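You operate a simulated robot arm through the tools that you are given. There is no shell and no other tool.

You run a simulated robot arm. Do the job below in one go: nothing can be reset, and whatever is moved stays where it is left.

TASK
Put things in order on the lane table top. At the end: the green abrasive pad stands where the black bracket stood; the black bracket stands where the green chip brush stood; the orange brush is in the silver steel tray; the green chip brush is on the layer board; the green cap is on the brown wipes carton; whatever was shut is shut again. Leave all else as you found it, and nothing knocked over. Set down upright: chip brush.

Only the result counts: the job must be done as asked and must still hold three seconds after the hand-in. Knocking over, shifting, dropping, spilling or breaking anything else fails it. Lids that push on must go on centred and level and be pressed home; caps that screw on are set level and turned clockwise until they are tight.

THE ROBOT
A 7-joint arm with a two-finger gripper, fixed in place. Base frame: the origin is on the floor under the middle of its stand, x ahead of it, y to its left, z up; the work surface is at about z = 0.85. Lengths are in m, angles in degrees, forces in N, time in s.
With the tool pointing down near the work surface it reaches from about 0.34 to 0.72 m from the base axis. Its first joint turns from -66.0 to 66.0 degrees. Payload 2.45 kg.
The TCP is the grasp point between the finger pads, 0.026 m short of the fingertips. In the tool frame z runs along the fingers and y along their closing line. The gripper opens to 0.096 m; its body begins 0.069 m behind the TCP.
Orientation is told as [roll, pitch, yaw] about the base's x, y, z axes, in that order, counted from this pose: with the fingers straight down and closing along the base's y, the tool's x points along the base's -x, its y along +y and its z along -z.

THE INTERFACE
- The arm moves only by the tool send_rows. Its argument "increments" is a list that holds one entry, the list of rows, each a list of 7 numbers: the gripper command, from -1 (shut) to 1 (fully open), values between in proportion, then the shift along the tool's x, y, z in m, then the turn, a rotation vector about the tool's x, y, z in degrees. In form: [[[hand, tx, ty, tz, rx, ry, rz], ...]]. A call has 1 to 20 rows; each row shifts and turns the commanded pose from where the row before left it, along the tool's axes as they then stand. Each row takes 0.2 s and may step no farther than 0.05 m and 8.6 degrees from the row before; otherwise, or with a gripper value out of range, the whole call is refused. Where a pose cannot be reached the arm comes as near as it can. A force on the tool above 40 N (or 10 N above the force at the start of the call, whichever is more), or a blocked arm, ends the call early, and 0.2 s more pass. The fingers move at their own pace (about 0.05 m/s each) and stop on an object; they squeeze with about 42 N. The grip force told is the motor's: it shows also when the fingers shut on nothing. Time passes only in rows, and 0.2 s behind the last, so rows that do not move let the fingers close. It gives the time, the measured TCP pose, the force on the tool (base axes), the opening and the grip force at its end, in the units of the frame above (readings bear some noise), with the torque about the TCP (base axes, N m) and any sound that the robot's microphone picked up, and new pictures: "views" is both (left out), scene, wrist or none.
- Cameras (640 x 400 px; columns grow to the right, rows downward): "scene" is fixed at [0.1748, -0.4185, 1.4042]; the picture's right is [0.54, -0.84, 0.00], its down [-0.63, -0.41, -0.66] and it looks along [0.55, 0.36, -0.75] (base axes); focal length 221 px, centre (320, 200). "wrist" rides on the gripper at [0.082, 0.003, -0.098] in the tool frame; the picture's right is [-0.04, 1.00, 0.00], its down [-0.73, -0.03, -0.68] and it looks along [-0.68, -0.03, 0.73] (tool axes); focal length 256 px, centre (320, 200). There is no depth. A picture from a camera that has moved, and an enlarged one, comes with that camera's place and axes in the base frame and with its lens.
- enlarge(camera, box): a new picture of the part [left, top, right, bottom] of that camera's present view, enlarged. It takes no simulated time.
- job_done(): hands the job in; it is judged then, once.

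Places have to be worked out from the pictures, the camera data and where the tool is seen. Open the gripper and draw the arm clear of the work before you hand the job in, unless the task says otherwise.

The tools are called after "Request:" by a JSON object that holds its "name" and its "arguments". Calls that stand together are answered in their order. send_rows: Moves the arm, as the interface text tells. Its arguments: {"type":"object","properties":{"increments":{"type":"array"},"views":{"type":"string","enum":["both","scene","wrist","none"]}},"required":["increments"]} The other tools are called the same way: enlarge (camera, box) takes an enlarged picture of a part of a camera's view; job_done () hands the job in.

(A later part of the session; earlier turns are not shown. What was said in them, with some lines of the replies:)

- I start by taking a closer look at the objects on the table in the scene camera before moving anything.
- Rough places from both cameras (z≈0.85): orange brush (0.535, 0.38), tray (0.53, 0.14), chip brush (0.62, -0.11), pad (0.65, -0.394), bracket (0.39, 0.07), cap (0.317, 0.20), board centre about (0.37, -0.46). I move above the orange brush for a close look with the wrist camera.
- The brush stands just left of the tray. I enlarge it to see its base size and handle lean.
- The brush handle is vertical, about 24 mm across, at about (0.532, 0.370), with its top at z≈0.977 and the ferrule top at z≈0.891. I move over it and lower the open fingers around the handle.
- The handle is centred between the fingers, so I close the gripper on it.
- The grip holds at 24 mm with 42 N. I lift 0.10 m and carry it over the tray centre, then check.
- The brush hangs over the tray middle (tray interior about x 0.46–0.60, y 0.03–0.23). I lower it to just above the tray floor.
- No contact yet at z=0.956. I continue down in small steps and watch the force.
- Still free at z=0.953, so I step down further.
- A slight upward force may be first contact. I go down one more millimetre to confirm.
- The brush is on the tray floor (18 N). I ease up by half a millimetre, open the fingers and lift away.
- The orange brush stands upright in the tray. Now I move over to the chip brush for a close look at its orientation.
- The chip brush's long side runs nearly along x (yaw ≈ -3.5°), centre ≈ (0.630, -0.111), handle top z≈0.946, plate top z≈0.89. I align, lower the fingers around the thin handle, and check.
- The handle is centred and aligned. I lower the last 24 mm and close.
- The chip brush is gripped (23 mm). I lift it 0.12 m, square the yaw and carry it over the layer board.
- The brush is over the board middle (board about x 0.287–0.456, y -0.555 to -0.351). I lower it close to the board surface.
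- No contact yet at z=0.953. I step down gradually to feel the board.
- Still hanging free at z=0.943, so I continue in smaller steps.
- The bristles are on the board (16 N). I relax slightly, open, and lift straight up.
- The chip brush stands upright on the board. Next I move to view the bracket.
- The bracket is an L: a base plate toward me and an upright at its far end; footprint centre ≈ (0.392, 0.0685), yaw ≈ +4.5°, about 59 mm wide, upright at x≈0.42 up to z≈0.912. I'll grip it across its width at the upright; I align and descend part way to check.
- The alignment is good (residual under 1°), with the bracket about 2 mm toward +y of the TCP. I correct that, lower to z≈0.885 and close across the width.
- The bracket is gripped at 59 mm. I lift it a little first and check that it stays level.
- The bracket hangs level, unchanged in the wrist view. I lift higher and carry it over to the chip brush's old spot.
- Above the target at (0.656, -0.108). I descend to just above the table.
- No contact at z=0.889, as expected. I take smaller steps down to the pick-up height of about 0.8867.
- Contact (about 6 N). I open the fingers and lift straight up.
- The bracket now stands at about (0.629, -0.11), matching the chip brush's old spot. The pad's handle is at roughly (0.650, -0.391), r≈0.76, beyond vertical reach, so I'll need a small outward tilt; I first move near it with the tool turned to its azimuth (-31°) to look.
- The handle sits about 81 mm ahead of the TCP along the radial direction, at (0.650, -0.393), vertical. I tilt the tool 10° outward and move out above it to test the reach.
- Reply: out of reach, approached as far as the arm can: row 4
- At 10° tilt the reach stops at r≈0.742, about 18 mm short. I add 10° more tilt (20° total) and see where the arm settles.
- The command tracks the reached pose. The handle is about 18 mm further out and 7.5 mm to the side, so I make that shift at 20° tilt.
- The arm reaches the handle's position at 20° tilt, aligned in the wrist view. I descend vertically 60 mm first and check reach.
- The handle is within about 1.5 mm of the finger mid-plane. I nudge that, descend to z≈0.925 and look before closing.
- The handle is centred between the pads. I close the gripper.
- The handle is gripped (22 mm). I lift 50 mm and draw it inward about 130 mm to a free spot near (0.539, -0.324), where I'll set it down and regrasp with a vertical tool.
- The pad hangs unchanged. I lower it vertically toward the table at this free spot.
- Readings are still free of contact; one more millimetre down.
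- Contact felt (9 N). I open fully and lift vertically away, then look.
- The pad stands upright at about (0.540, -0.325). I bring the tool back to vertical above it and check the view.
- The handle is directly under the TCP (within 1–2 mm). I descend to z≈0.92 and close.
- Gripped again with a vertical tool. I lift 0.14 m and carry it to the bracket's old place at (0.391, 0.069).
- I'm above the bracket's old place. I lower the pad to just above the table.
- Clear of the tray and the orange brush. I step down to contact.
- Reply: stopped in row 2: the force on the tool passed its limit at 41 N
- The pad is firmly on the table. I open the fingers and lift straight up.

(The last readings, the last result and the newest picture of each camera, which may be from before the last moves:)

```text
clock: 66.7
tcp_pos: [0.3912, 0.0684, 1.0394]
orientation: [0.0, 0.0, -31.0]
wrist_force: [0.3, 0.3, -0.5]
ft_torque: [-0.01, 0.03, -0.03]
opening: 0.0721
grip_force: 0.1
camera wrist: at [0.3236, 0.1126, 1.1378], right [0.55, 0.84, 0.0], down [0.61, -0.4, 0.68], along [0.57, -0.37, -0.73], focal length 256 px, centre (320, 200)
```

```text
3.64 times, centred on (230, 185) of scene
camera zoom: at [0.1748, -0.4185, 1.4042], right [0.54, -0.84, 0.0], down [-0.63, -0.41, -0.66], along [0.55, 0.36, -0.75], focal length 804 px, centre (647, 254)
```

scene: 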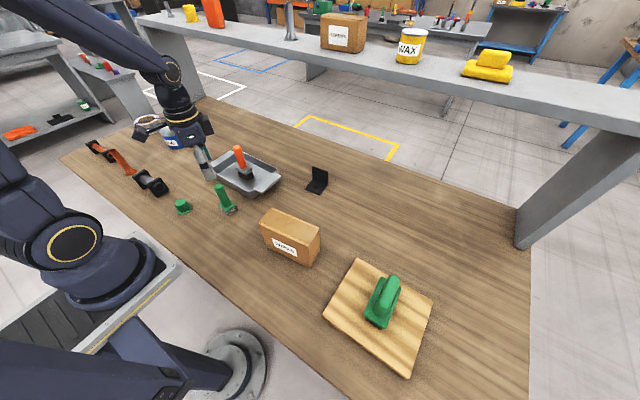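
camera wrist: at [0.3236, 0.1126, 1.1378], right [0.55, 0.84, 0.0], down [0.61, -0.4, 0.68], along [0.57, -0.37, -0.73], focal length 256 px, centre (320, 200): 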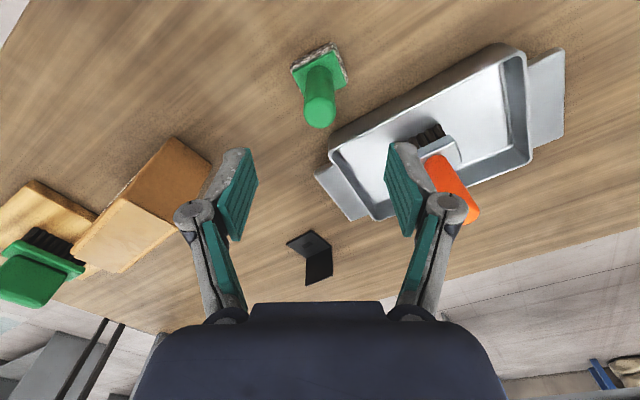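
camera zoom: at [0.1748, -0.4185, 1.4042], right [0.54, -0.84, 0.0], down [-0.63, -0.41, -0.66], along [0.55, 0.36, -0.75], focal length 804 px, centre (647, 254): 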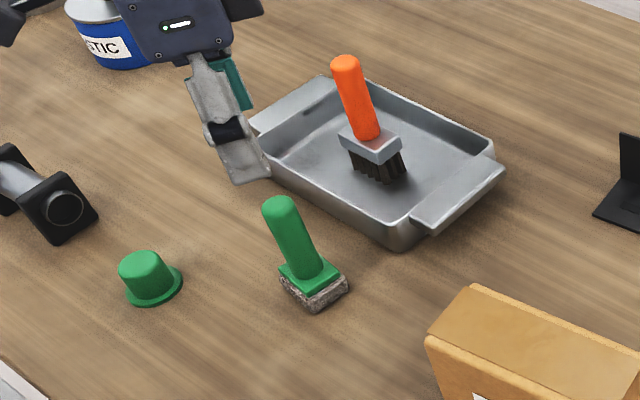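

The pad stands upright in the bracket's old place. Next the green cap: I square the yaw and move above it at about (0.317, 0.20).

Request:
{"name": "send_rows", "arguments": {"increments": [[[0.5, 0, 0, 0, 0, 0, -7.75], [0.5, 0, 0, 0, 0, 0, -7.75], [0.5, 0, 0, 0, 0, 0, -7.75], [0.5, 0, 0, 0, 0, 0, -7.75], [0.5, 0.0185, 0.033, 0, 0, 0, 0], [0.5, 0.0185, 0.033, 0, 0, 0, 0], [0.5, 0.0185, 0.033, 0, 0, 0, 0], [0.5, 0.0185, 0.033, 0, 0, 0, 0], [0.5, 0, 0, 0, 0, 0, 0]]], "views": "both"}}

Request:
{"name": "enlarge", "arguments": {"camera": "wrist", "box": [240, 20, 400, 180]}}

Request:
{"name": "enlarge", "arguments": {"camera": "scene", "box": [155, 180, 215, 230]}}

Request:
{"name": "enlarge", "arguments": {"camera": "scene", "box": [245, 195, 335, 275]}}

```text
clock: 68.7
tcp_pos: [0.3198, 0.2008, 1.0383]
orientation: [0.1, -0.1, -0.2]
wrist_force: [-0.6, -1.0, 0.5]
ft_torque: [0.04, 0.02, 0.01]
opening: 0.0724
grip_force: 0.1
camera wrist: at [0.2376, 0.2024, 1.1366], right [0.04, 1.0, 0.0], down [0.73, -0.03, 0.68], along [0.68, -0.03, -0.73], focal length 256 px, centre (320, 200)
```

scene: 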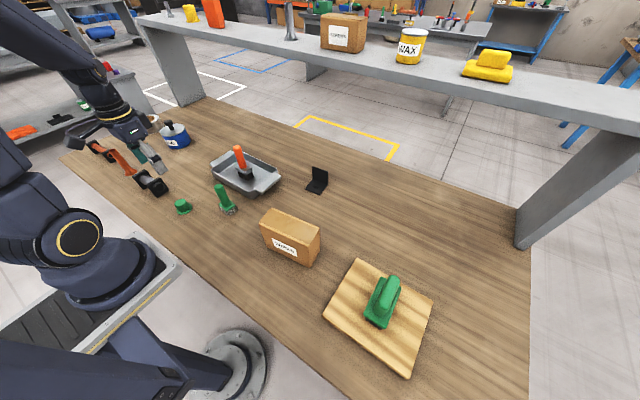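
wrist: 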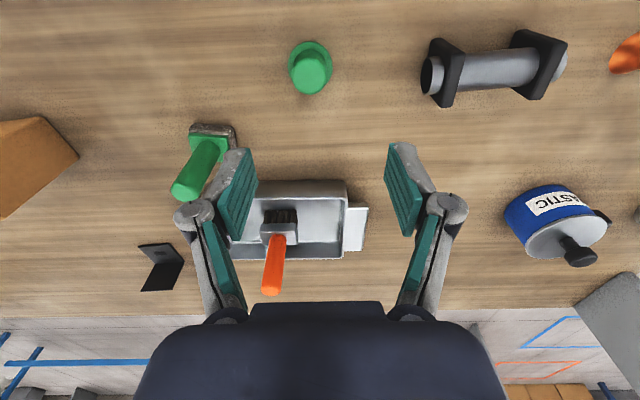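

```text
2.50 times, centred on (320, 100) of wrist
camera zoom: at [0.2376, 0.2024, 1.1366], right [0.04, 1.0, 0.0], down [0.73, -0.03, 0.68], along [0.68, -0.03, -0.73], focal length 640 px, centre (320, 450)
```

zoom: 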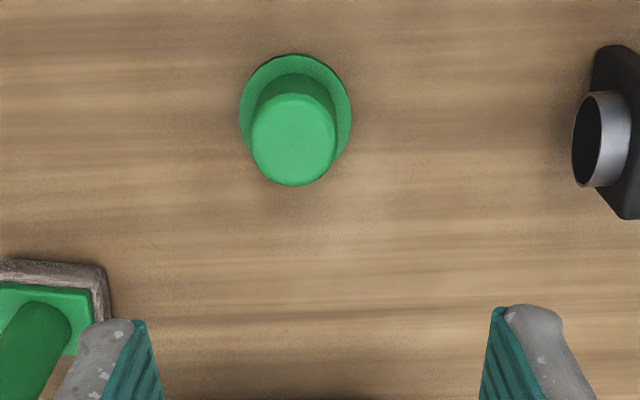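

```text
8.00 times, centred on (185, 205) of scene
camera zoom: at [0.1748, -0.4185, 1.4042], right [0.54, -0.84, 0.0], down [-0.63, -0.41, -0.66], along [0.55, 0.36, -0.75], focal length 1768 px, centre (1400, 160)
```

zoom: 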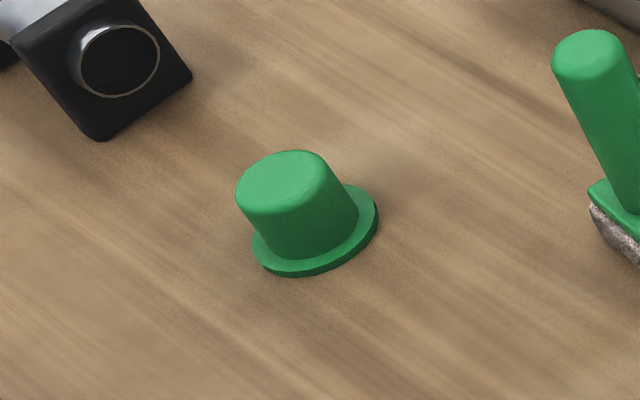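

```text
5.00 times, centred on (290, 235) of scene
camera zoom: at [0.1748, -0.4185, 1.4042], right [0.54, -0.84, 0.0], down [-0.63, -0.41, -0.66], along [0.55, 0.36, -0.75], focal length 1105 px, centre (470, 25)
```

zoom: 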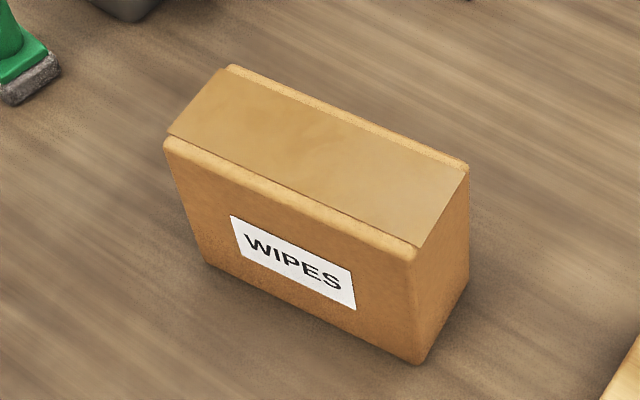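

The cap (brim ≈45 mm, crown ≈32–36 mm, top z≈0.881) is at about (0.316, 0.1885). Carton top centre ≈ (0.394, -0.189), z≈0.96, about 52 × 138 mm. I centre over the cap and descend partway to check.

Request:
{"name": "send_rows", "arguments": {"increments": [[[0.5, 0.0035, -0.0123, 0, 0, 0, 0], [0.5, 0, 0, 0.04, 0, 0, 0], [0.5, 0, 0, 0.04, 0, 0, 0], [0.5, 0, 0, 0.03, 0, 0, 0], [0.5, 0, 0, 0, 0, 0, 0]]], "views": "wrist"}}

Request:
{"name": "enlarge", "arguments": {"camera": "wrist", "box": [160, 60, 480, 260]}}

Request:
{"name": "enlarge", "arguments": {"camera": "scene", "box": [120, 120, 240, 230]}}

```text
clock: 69.9
tcp_pos: [0.3149, 0.1876, 0.9278]
orientation: [0.0, 0.0, 0.0]
wrist_force: [0.9, 0.2, -0.1]
ft_torque: [0.0, 0.0, -0.02]
opening: 0.0717
grip_force: 0.2
camera wrist: at [0.2337, 0.1902, 1.0265], right [0.04, 1.0, 0.0], down [0.73, -0.03, 0.68], along [0.68, -0.03, -0.73], focal length 256 px, centre (320, 200)
```

wrist: 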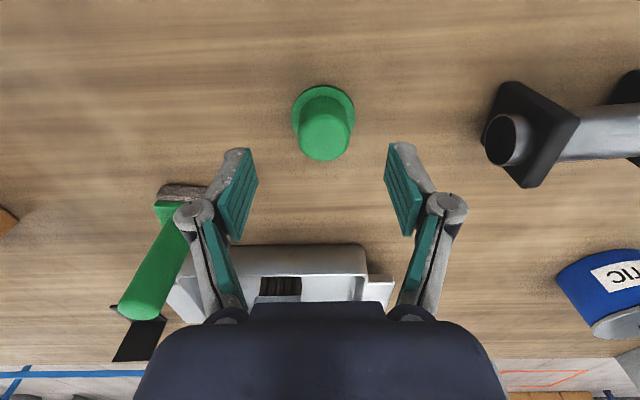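

```text
2.00 times, centred on (320, 160) of wrist
camera zoom: at [0.2337, 0.1902, 1.0265], right [0.04, 1.0, 0.0], down [0.73, -0.03, 0.68], along [0.68, -0.03, -0.73], focal length 512 px, centre (320, 280)
```

zoom: 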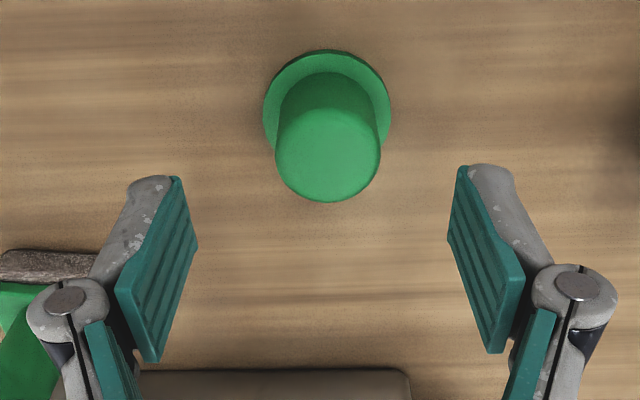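

```text
3.64 times, centred on (180, 175) of scene
camera zoom: at [0.1748, -0.4185, 1.4042], right [0.54, -0.84, 0.0], down [-0.63, -0.41, -0.66], along [0.55, 0.36, -0.75], focal length 804 px, centre (829, 291)
```

zoom: 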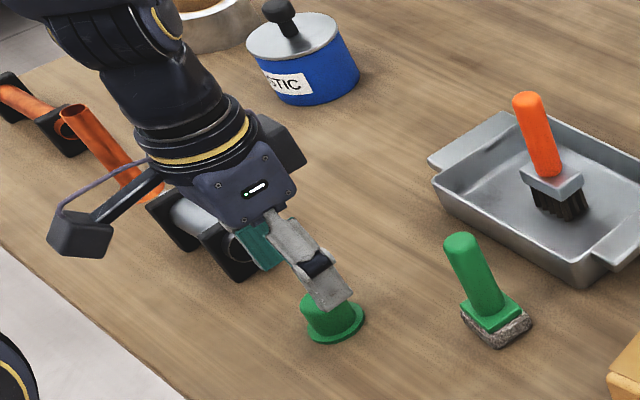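

The cap is within 2 mm of the tool axis. I correct, lower to z≈0.886 (tips just above the brim) and close on the crown.

Request:
{"name": "send_rows", "arguments": {"increments": [[[0.5, 0.001, 0.0017, 0.021, 0, 0, 0], [0.5, 0, 0, 0.0208, 0, 0, 0], [0.5, 0, 0, 0, 0, 0, 0], [-1, 0, 0, 0, 0, 0, 0], [-1, 0, 0, 0, 0, 0, 0], [-1, 0, 0, 0, 0, 0, 0], [-1, 0, 0, 0, 0, 0, 0], [-1, 0, 0, 0, 0, 0, 0]]], "views": "wrist"}}

Request:
{"name": "enlarge", "arguments": {"camera": "scene", "box": [120, 120, 240, 230]}}

```text
clock: 71.7
tcp_pos: [0.3133, 0.1888, 0.8867]
orientation: [0.0, -0.1, 0.0]
wrist_force: [0.3, 0.0, 1.6]
ft_torque: [-0.03, -0.06, 0.0]
opening: 0.032
grip_force: 42.5
camera wrist: at [0.233, 0.1918, 0.9853], right [0.04, 1.0, 0.0], down [0.73, -0.03, 0.68], along [0.68, -0.03, -0.73], focal length 256 px, centre (320, 200)
```

wrist: 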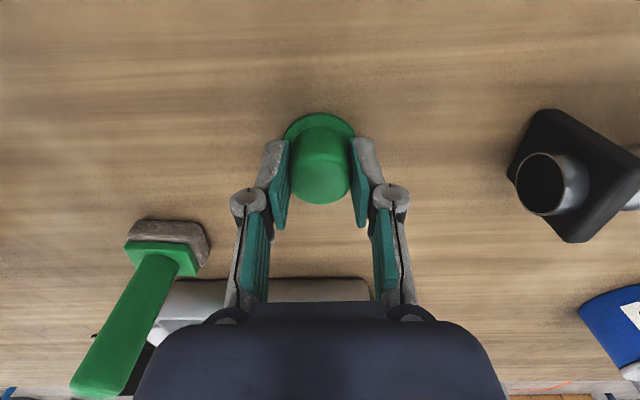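

```text
3.64 times, centred on (180, 175) of scene
camera zoom: at [0.1748, -0.4185, 1.4042], right [0.54, -0.84, 0.0], down [-0.63, -0.41, -0.66], along [0.55, 0.36, -0.75], focal length 804 px, centre (829, 291)
```

zoom: 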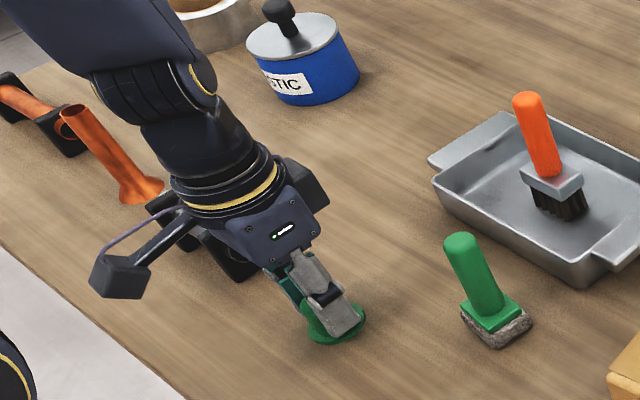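

Gripped at 32 mm. I lift a bit and check for slip.

Request:
{"name": "send_rows", "arguments": {"increments": [[[-1, 0, 0, -0.015, 0, 0, 0], [-1, 0, 0, -0.03, 0, 0, 0], [-1, 0, 0, -0.03, 0, 0, 0], [-1, 0, 0, 0, 0, 0, 0]]], "views": "wrist"}}

Request:
{"name": "enlarge", "arguments": {"camera": "scene", "box": [120, 120, 240, 230]}}

```text
clock: 72.7
tcp_pos: [0.314, 0.1901, 0.9623]
orientation: [0.0, 0.0, 0.1]
wrist_force: [0.1, 0.0, 0.3]
ft_torque: [-0.01, 0.0, -0.01]
opening: 0.0319
grip_force: 41.9
camera wrist: at [0.2327, 0.192, 1.0607], right [0.04, 1.0, 0.0], down [0.73, -0.03, 0.68], along [0.68, -0.03, -0.73], focal length 256 px, centre (320, 200)
```

wrist: 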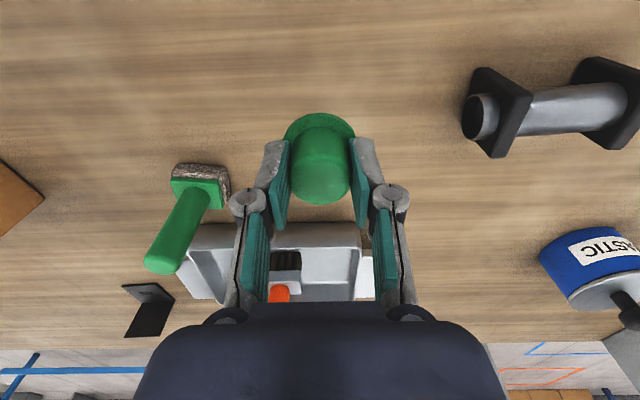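

```text
3.64 times, centred on (180, 175) of scene
camera zoom: at [0.1748, -0.4185, 1.4042], right [0.54, -0.84, 0.0], down [-0.63, -0.41, -0.66], along [0.55, 0.36, -0.75], focal length 804 px, centre (829, 291)
```

zoom: 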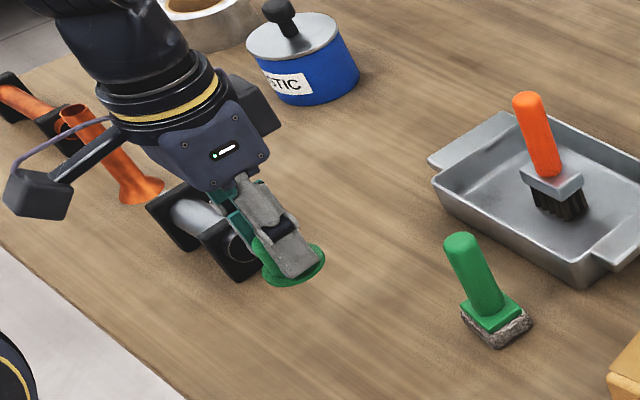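

The cap is held level with no slip. I lift higher and move toward the carton, stopping beside it to measure its top in the wrist view.

Request:
{"name": "send_rows", "arguments": {"increments": [[[-1, 0, 0, -0.04, 0, 0, 0], [-1, 0, 0, -0.04, 0, 0, 0], [-1, 0, 0, -0.04, 0, 0, 0], [-1, -0.03, -0.03, 0, 0, 0, 0], [-1, -0.03, -0.03, 0, 0, 0, 0], [-1, 0, -0.045, 0, 0, 0, 0], [-1, 0, -0.045, 0, 0, 0, 0], [-1, 0, -0.045, 0, 0, 0, 0], [-1, 0, -0.045, 0, 0, 0, 0], [-1, 0, -0.03, 0, 0, 0, 0], [-1, 0, 0, 0, 0, 0, 0]]], "views": "both"}}

Request:
{"name": "enlarge", "arguments": {"camera": "wrist", "box": [60, 0, 320, 200]}}

```text
clock: 75.1
tcp_pos: [0.3727, -0.0814, 1.0819]
orientation: [0.0, -0.1, 0.0]
wrist_force: [0.6, 0.7, 0.3]
ft_torque: [-0.03, 0.0, -0.01]
opening: 0.0319
grip_force: 41.9
camera wrist: at [0.2927, -0.0789, 1.1803], right [0.04, 1.0, 0.0], down [0.73, -0.03, 0.68], along [0.68, -0.03, -0.73], focal length 256 px, centre (320, 200)
```

scene: 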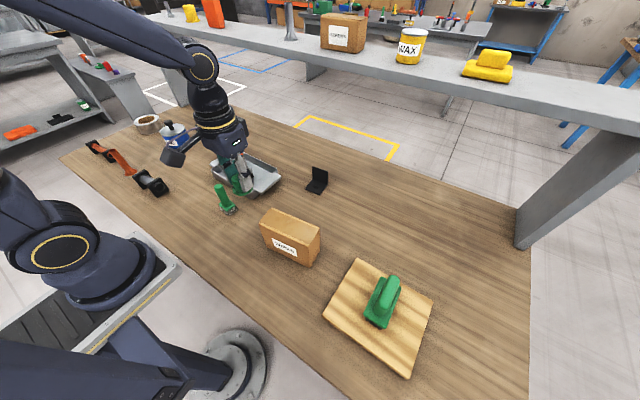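
wrist: 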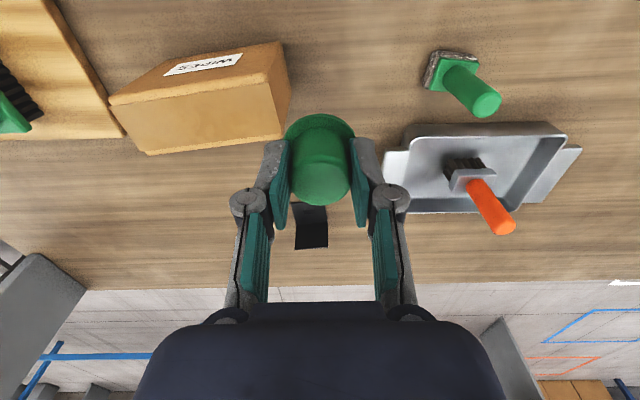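

```text
2.00 times, centred on (190, 100) of wrist
camera zoom: at [0.2927, -0.0789, 1.1803], right [0.04, 1.0, 0.0], down [0.73, -0.03, 0.68], along [0.68, -0.03, -0.73], focal length 512 px, centre (580, 400)
```

zoom: 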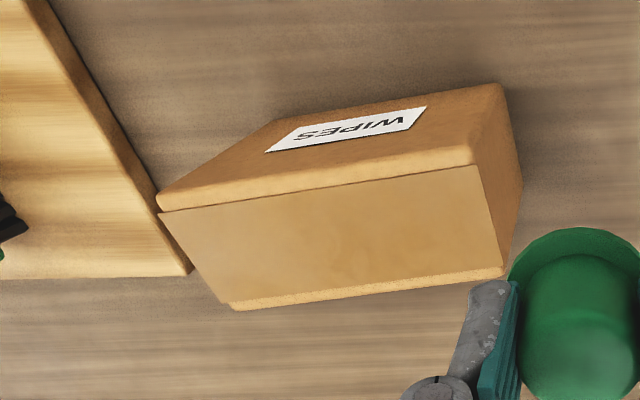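

Carton top centre confirmed at (0.394, -0.190). I move the cap over it and lower to just above.

Request:
{"name": "send_rows", "arguments": {"increments": [[[-1, -0.0071, -0.0362, 0, 0, 0, 0], [-1, -0.0071, -0.0362, 0, 0, 0, 0], [-1, -0.0071, -0.0362, 0, 0, 0, 0], [-1, 0, 0, 0.03, 0, 0, 0], [-1, 0, 0, 0.03, 0, 0, 0], [-1, 0, 0, 0.01, 0, 0, 0], [-1, 0, 0, 0, 0, 0, 0]]], "views": "both"}}

Request:
{"name": "enlarge", "arguments": {"camera": "scene", "box": [240, 170, 340, 270]}}

Request:
{"name": "enlarge", "arguments": {"camera": "wrist", "box": [200, 40, 440, 220]}}

```text
clock: 76.7
tcp_pos: [0.3953, -0.189, 1.0119]
orientation: [0.1, -0.1, 0.0]
wrist_force: [0.2, 0.7, -0.1]
ft_torque: [-0.03, -0.02, 0.0]
opening: 0.0318
grip_force: 41.9
camera wrist: at [0.314, -0.1869, 1.1098], right [0.04, 1.0, 0.0], down [0.73, -0.03, 0.68], along [0.68, -0.03, -0.73], focal length 256 px, centre (320, 200)
```

scene: 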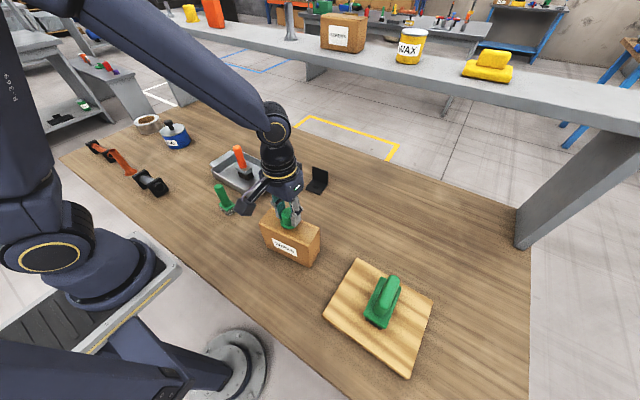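
wrist: 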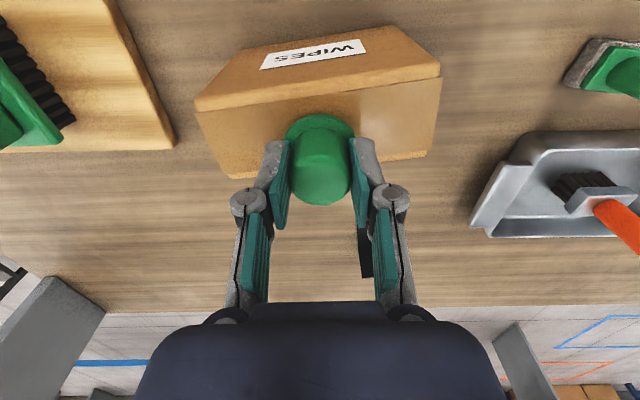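

```text
4.00 times, centred on (290, 220) of scene
camera zoom: at [0.1748, -0.4185, 1.4042], right [0.54, -0.84, 0.0], down [-0.63, -0.41, -0.66], along [0.55, 0.36, -0.75], focal length 884 px, centre (440, 120)
```

zoom: 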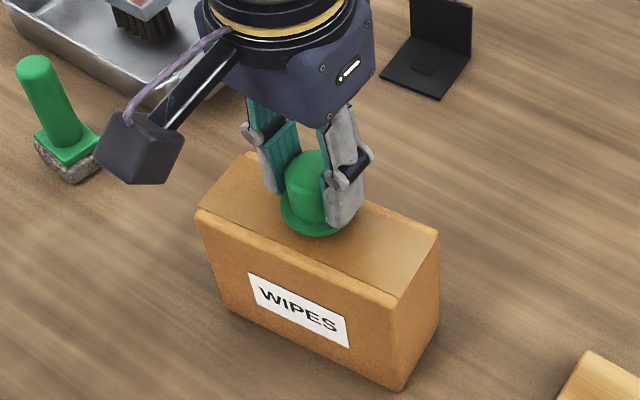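

```text
2.22 times, centred on (320, 130) of wrist
camera zoom: at [0.314, -0.1869, 1.1098], right [0.04, 1.0, 0.0], down [0.73, -0.03, 0.68], along [0.68, -0.03, -0.73], focal length 569 px, centre (320, 356)
```

zoom: 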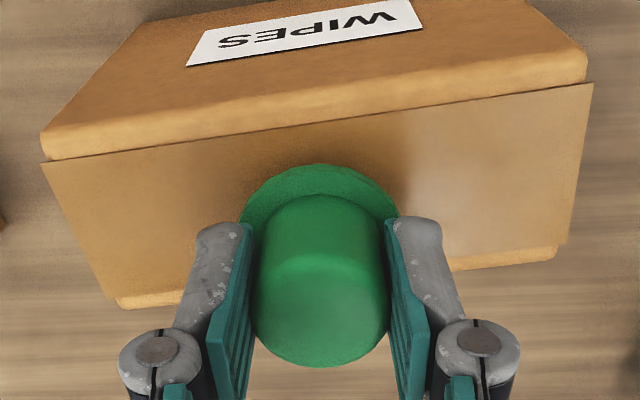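

The cap is centred over the carton top. I step down to contact.

Request:
{"name": "send_rows", "arguments": {"increments": [[[-1, 0, 0, 0.005, 0, 0, 0], [-1, 0, 0, 0.003, 0, 0, 0], [-1, 0, 0, 0, 0, 0, 0]]], "views": "none"}}

```text
clock: 77.5
tcp_pos: [0.3946, -0.1879, 1.0033]
orientation: [0.0, -0.1, 0.0]
wrist_force: [-0.2, -0.6, -0.9]
ft_torque: [0.01, 0.01, 0.0]
opening: 0.0318
grip_force: 41.6
```

Request:
{"name": "send_rows", "arguments": {"increments": [[[-1, 0, 0, 0.0015, 0, 0, 0], [-1, 0, 0, 0.001, 0, 0, 0], [-1, 0, 0, 0, 0, 0, 0]]], "views": "none"}}

```text
clock: 78.3
tcp_pos: [0.3958, -0.1896, 1.0017]
orientation: [0.0, -0.1, 0.0]
wrist_force: [-1.5, 2.7, 13.4]
ft_torque: [0.07, 0.05, 0.01]
opening: 0.032
grip_force: 41.5
```

Contact with 13 N at z≈1.002. I relax slightly, open the fingers and lift straight up.

Request:
{"name": "send_rows", "arguments": {"increments": [[[-1, 0, 0, -0.0007, 0, 0, 0], [0, 0, 0, 0, 0, 0, 0], [0.3, 0, 0, 0, 0, 0, 0], [0.5, 0, 0, 0, 0, 0, 0], [0.5, 0, 0, 0, 0, 0, 0], [0.5, 0, 0, -0.02, 0, 0, 0], [0.5, 0, 0, -0.04, 0, 0, 0], [0.5, 0, 0, -0.04, 0, 0, 0], [0.5, 0, 0, 0, 0, 0, 0]]], "views": "both"}}

Request:
{"name": "enlarge", "arguments": {"camera": "scene", "box": [240, 170, 340, 270]}}

Request:
{"name": "enlarge", "arguments": {"camera": "wrist", "box": [200, 20, 440, 200]}}

```text
clock: 80.3
tcp_pos: [0.3932, -0.19, 1.1036]
orientation: [0.1, -0.1, 0.0]
wrist_force: [-1.0, 0.0, 0.2]
ft_torque: [0.0, 0.04, -0.01]
opening: 0.072
grip_force: 0.1
camera wrist: at [0.3132, -0.1875, 1.2013], right [0.04, 1.0, 0.0], down [0.73, -0.03, 0.68], along [0.68, -0.03, -0.73], focal length 256 px, centre (320, 200)
```

scene: 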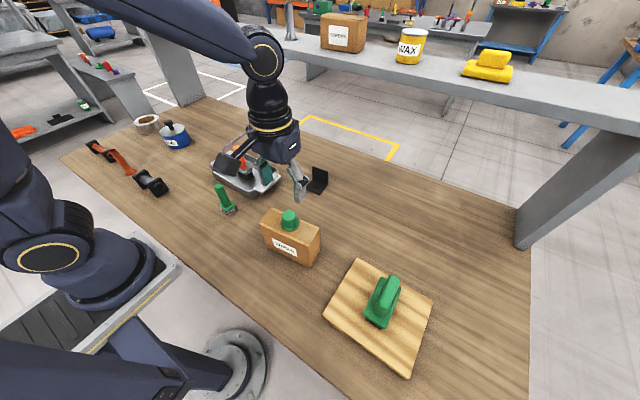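
wrist: 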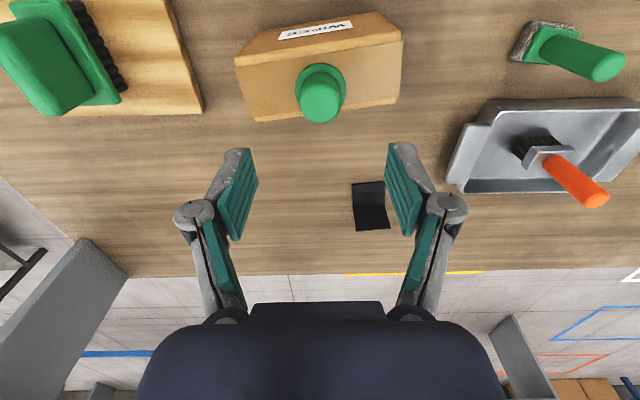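

```text
4.00 times, centred on (290, 220) of scene
camera zoom: at [0.1748, -0.4185, 1.4042], right [0.54, -0.84, 0.0], down [-0.63, -0.41, -0.66], along [0.55, 0.36, -0.75], focal length 884 px, centre (440, 120)
```

zoom: 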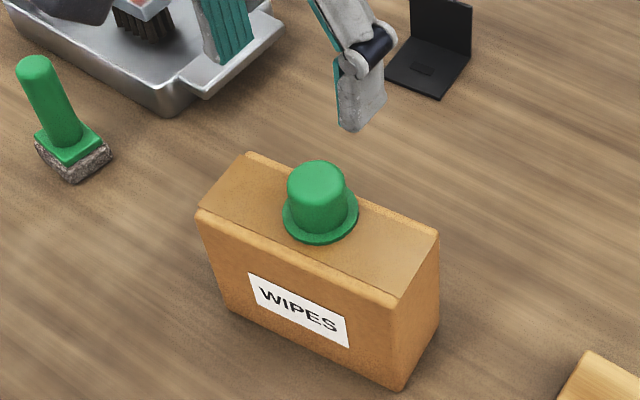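

```text
2.22 times, centred on (320, 110) of wrist
camera zoom: at [0.3132, -0.1875, 1.2013], right [0.04, 1.0, 0.0], down [0.73, -0.03, 0.68], along [0.68, -0.03, -0.73], focal length 569 px, centre (320, 400)
```

zoom: 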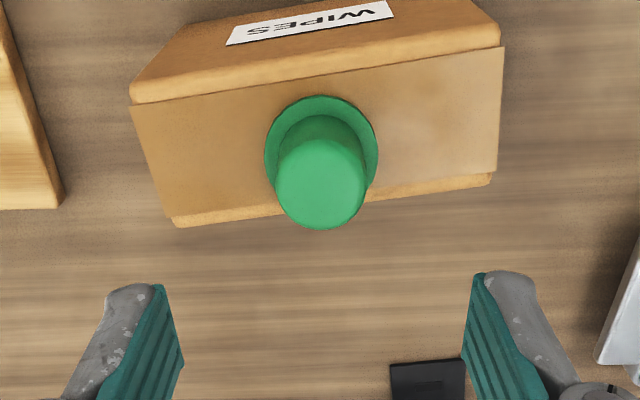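

The cap sits level on the carton. I raise the arm with the gripper open, back to its start area clear of the work, and take a last look.

Request:
{"name": "send_rows", "arguments": {"increments": [[[1, 0, 0, -0.04, 0, 0, 0], [1, 0, 0, -0.04, 0, 0, 0], [1, -0.014, 0.04, 0, 0, 0, 0], [1, -0.014, 0.04, 0, 0, 0, 0], [1, -0.014, 0.04, 0, 0, 0, 0], [1, -0.014, 0.04, 0, 0, 0, 0], [1, -0.014, 0.04, 0, 0, 0, 0], [1, -0.014, 0.04, 0, 0, 0, 0], [1, -0.014, 0.04, 0, 0, 0, 0], [1, 0, 0, 0, 0, 0, 0]]], "views": "both"}}

Request:
{"name": "enlarge", "arguments": {"camera": "scene", "box": [190, 130, 450, 300]}}

Request:
{"name": "enlarge", "arguments": {"camera": "scene", "box": [300, 230, 450, 390]}}

Request:
{"name": "enlarge", "arguments": {"camera": "scene", "box": [60, 90, 260, 215]}}

```text
clock: 82.5
tcp_pos: [0.4925, 0.0913, 1.1835]
orientation: [0.0, 0.0, -0.2]
wrist_force: [-0.1, -1.0, -0.6]
ft_torque: [0.0, 0.0, -0.02]
opening: 0.096
grip_force: 0.1
camera wrist: at [0.4119, 0.094, 1.2815], right [0.04, 1.0, 0.0], down [0.73, -0.03, 0.68], along [0.68, -0.03, -0.73], focal length 256 px, centre (320, 200)
```

scene: 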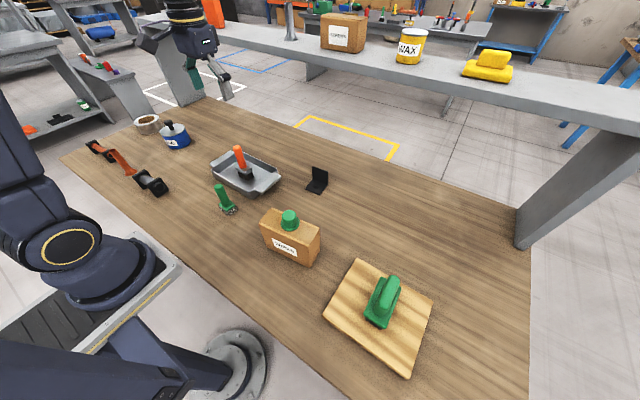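
wrist: 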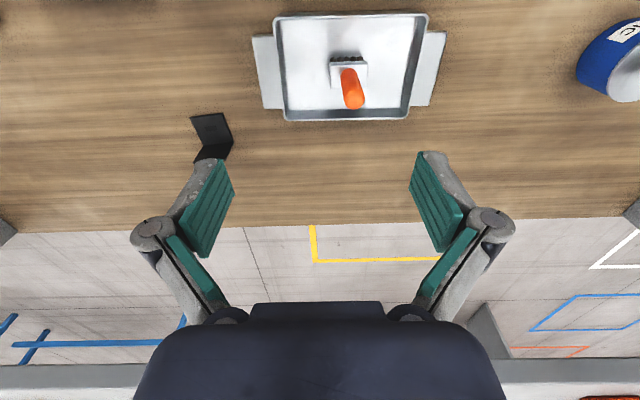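

```text
2.35 times, centred on (320, 215) of scene
camera zoom: at [0.1749, -0.4185, 1.4042], right [0.54, -0.84, 0.0], down [-0.63, -0.41, -0.66], along [0.55, 0.36, -0.75], focal length 520 px, centre (320, 165)
```

zoom: 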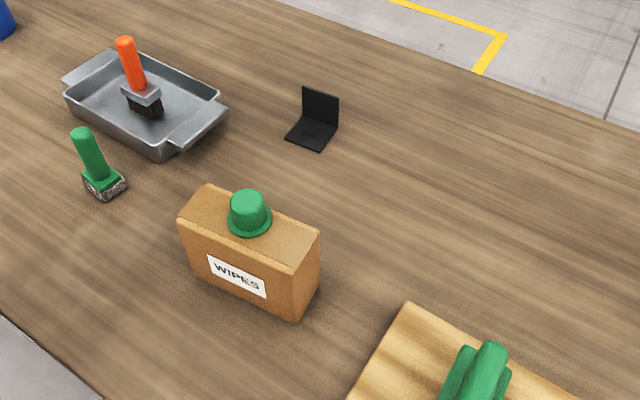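

```text
2.50 times, centred on (375, 310) of scene
camera zoom: at [0.1749, -0.4185, 1.4042], right [0.54, -0.84, 0.0], down [-0.63, -0.41, -0.66], along [0.55, 0.36, -0.75], focal length 553 px, centre (182, -75)
```

zoom: 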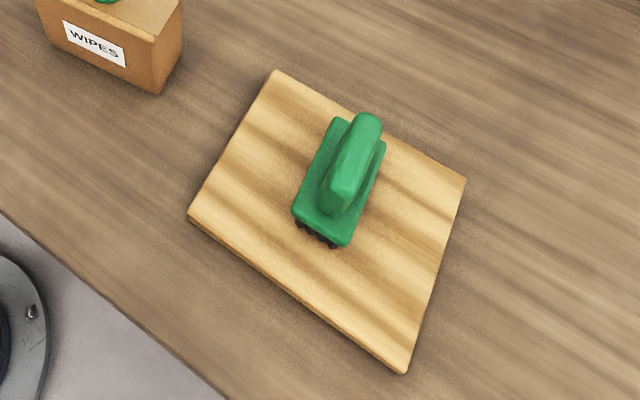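

```text
3.20 times, centred on (160, 152) of scene
camera zoom: at [0.1749, -0.4185, 1.4042], right [0.54, -0.84, 0.0], down [-0.63, -0.41, -0.66], along [0.55, 0.36, -0.75], focal length 707 px, centre (832, 352)
```

zoom: 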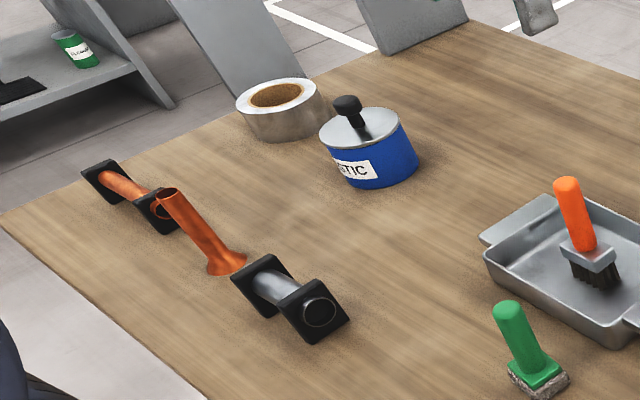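

All items are in place and upright: pad at the bracket's old spot, bracket at the chip brush's old spot, orange brush in the tray, chip brush on the board, cap on the carton, and the other things look undisturbed. The gripper is open and the arm is clear, so I hand in.

Request:
{"name": "job_done", "arguments": {}}

```text
The job is handed in.
```

The job is done and handed in. In the last pictures everything was in place and nothing was knocked over:

- **Orange brush:** standing upright in the silver steel tray.
- **Green chip brush:** standing upright in the middle of the layer board.
- **Black bracket:** standing where the chip brush stood, at about (0.629, -0.110).
- **Green abrasive pad:** standing where the bracket stood, at about (0.391, 0.069). It was beyond vertical reach, so I picked it up with a tilted tool, set it down once on a free spot, and regripped it.
- **Green cap:** sitting level near the centre of the top of the brown wipes carton, with its brim fully on the carton.

I opened nothing, so there was nothing to shut again. The other objects looked undisturbed. While I was lowering the pad into its final place, the arm stopped once at the 41 N force limit. The pad stayed upright.

The gripper is open and the arm is back near its starting pose, clear of the work.
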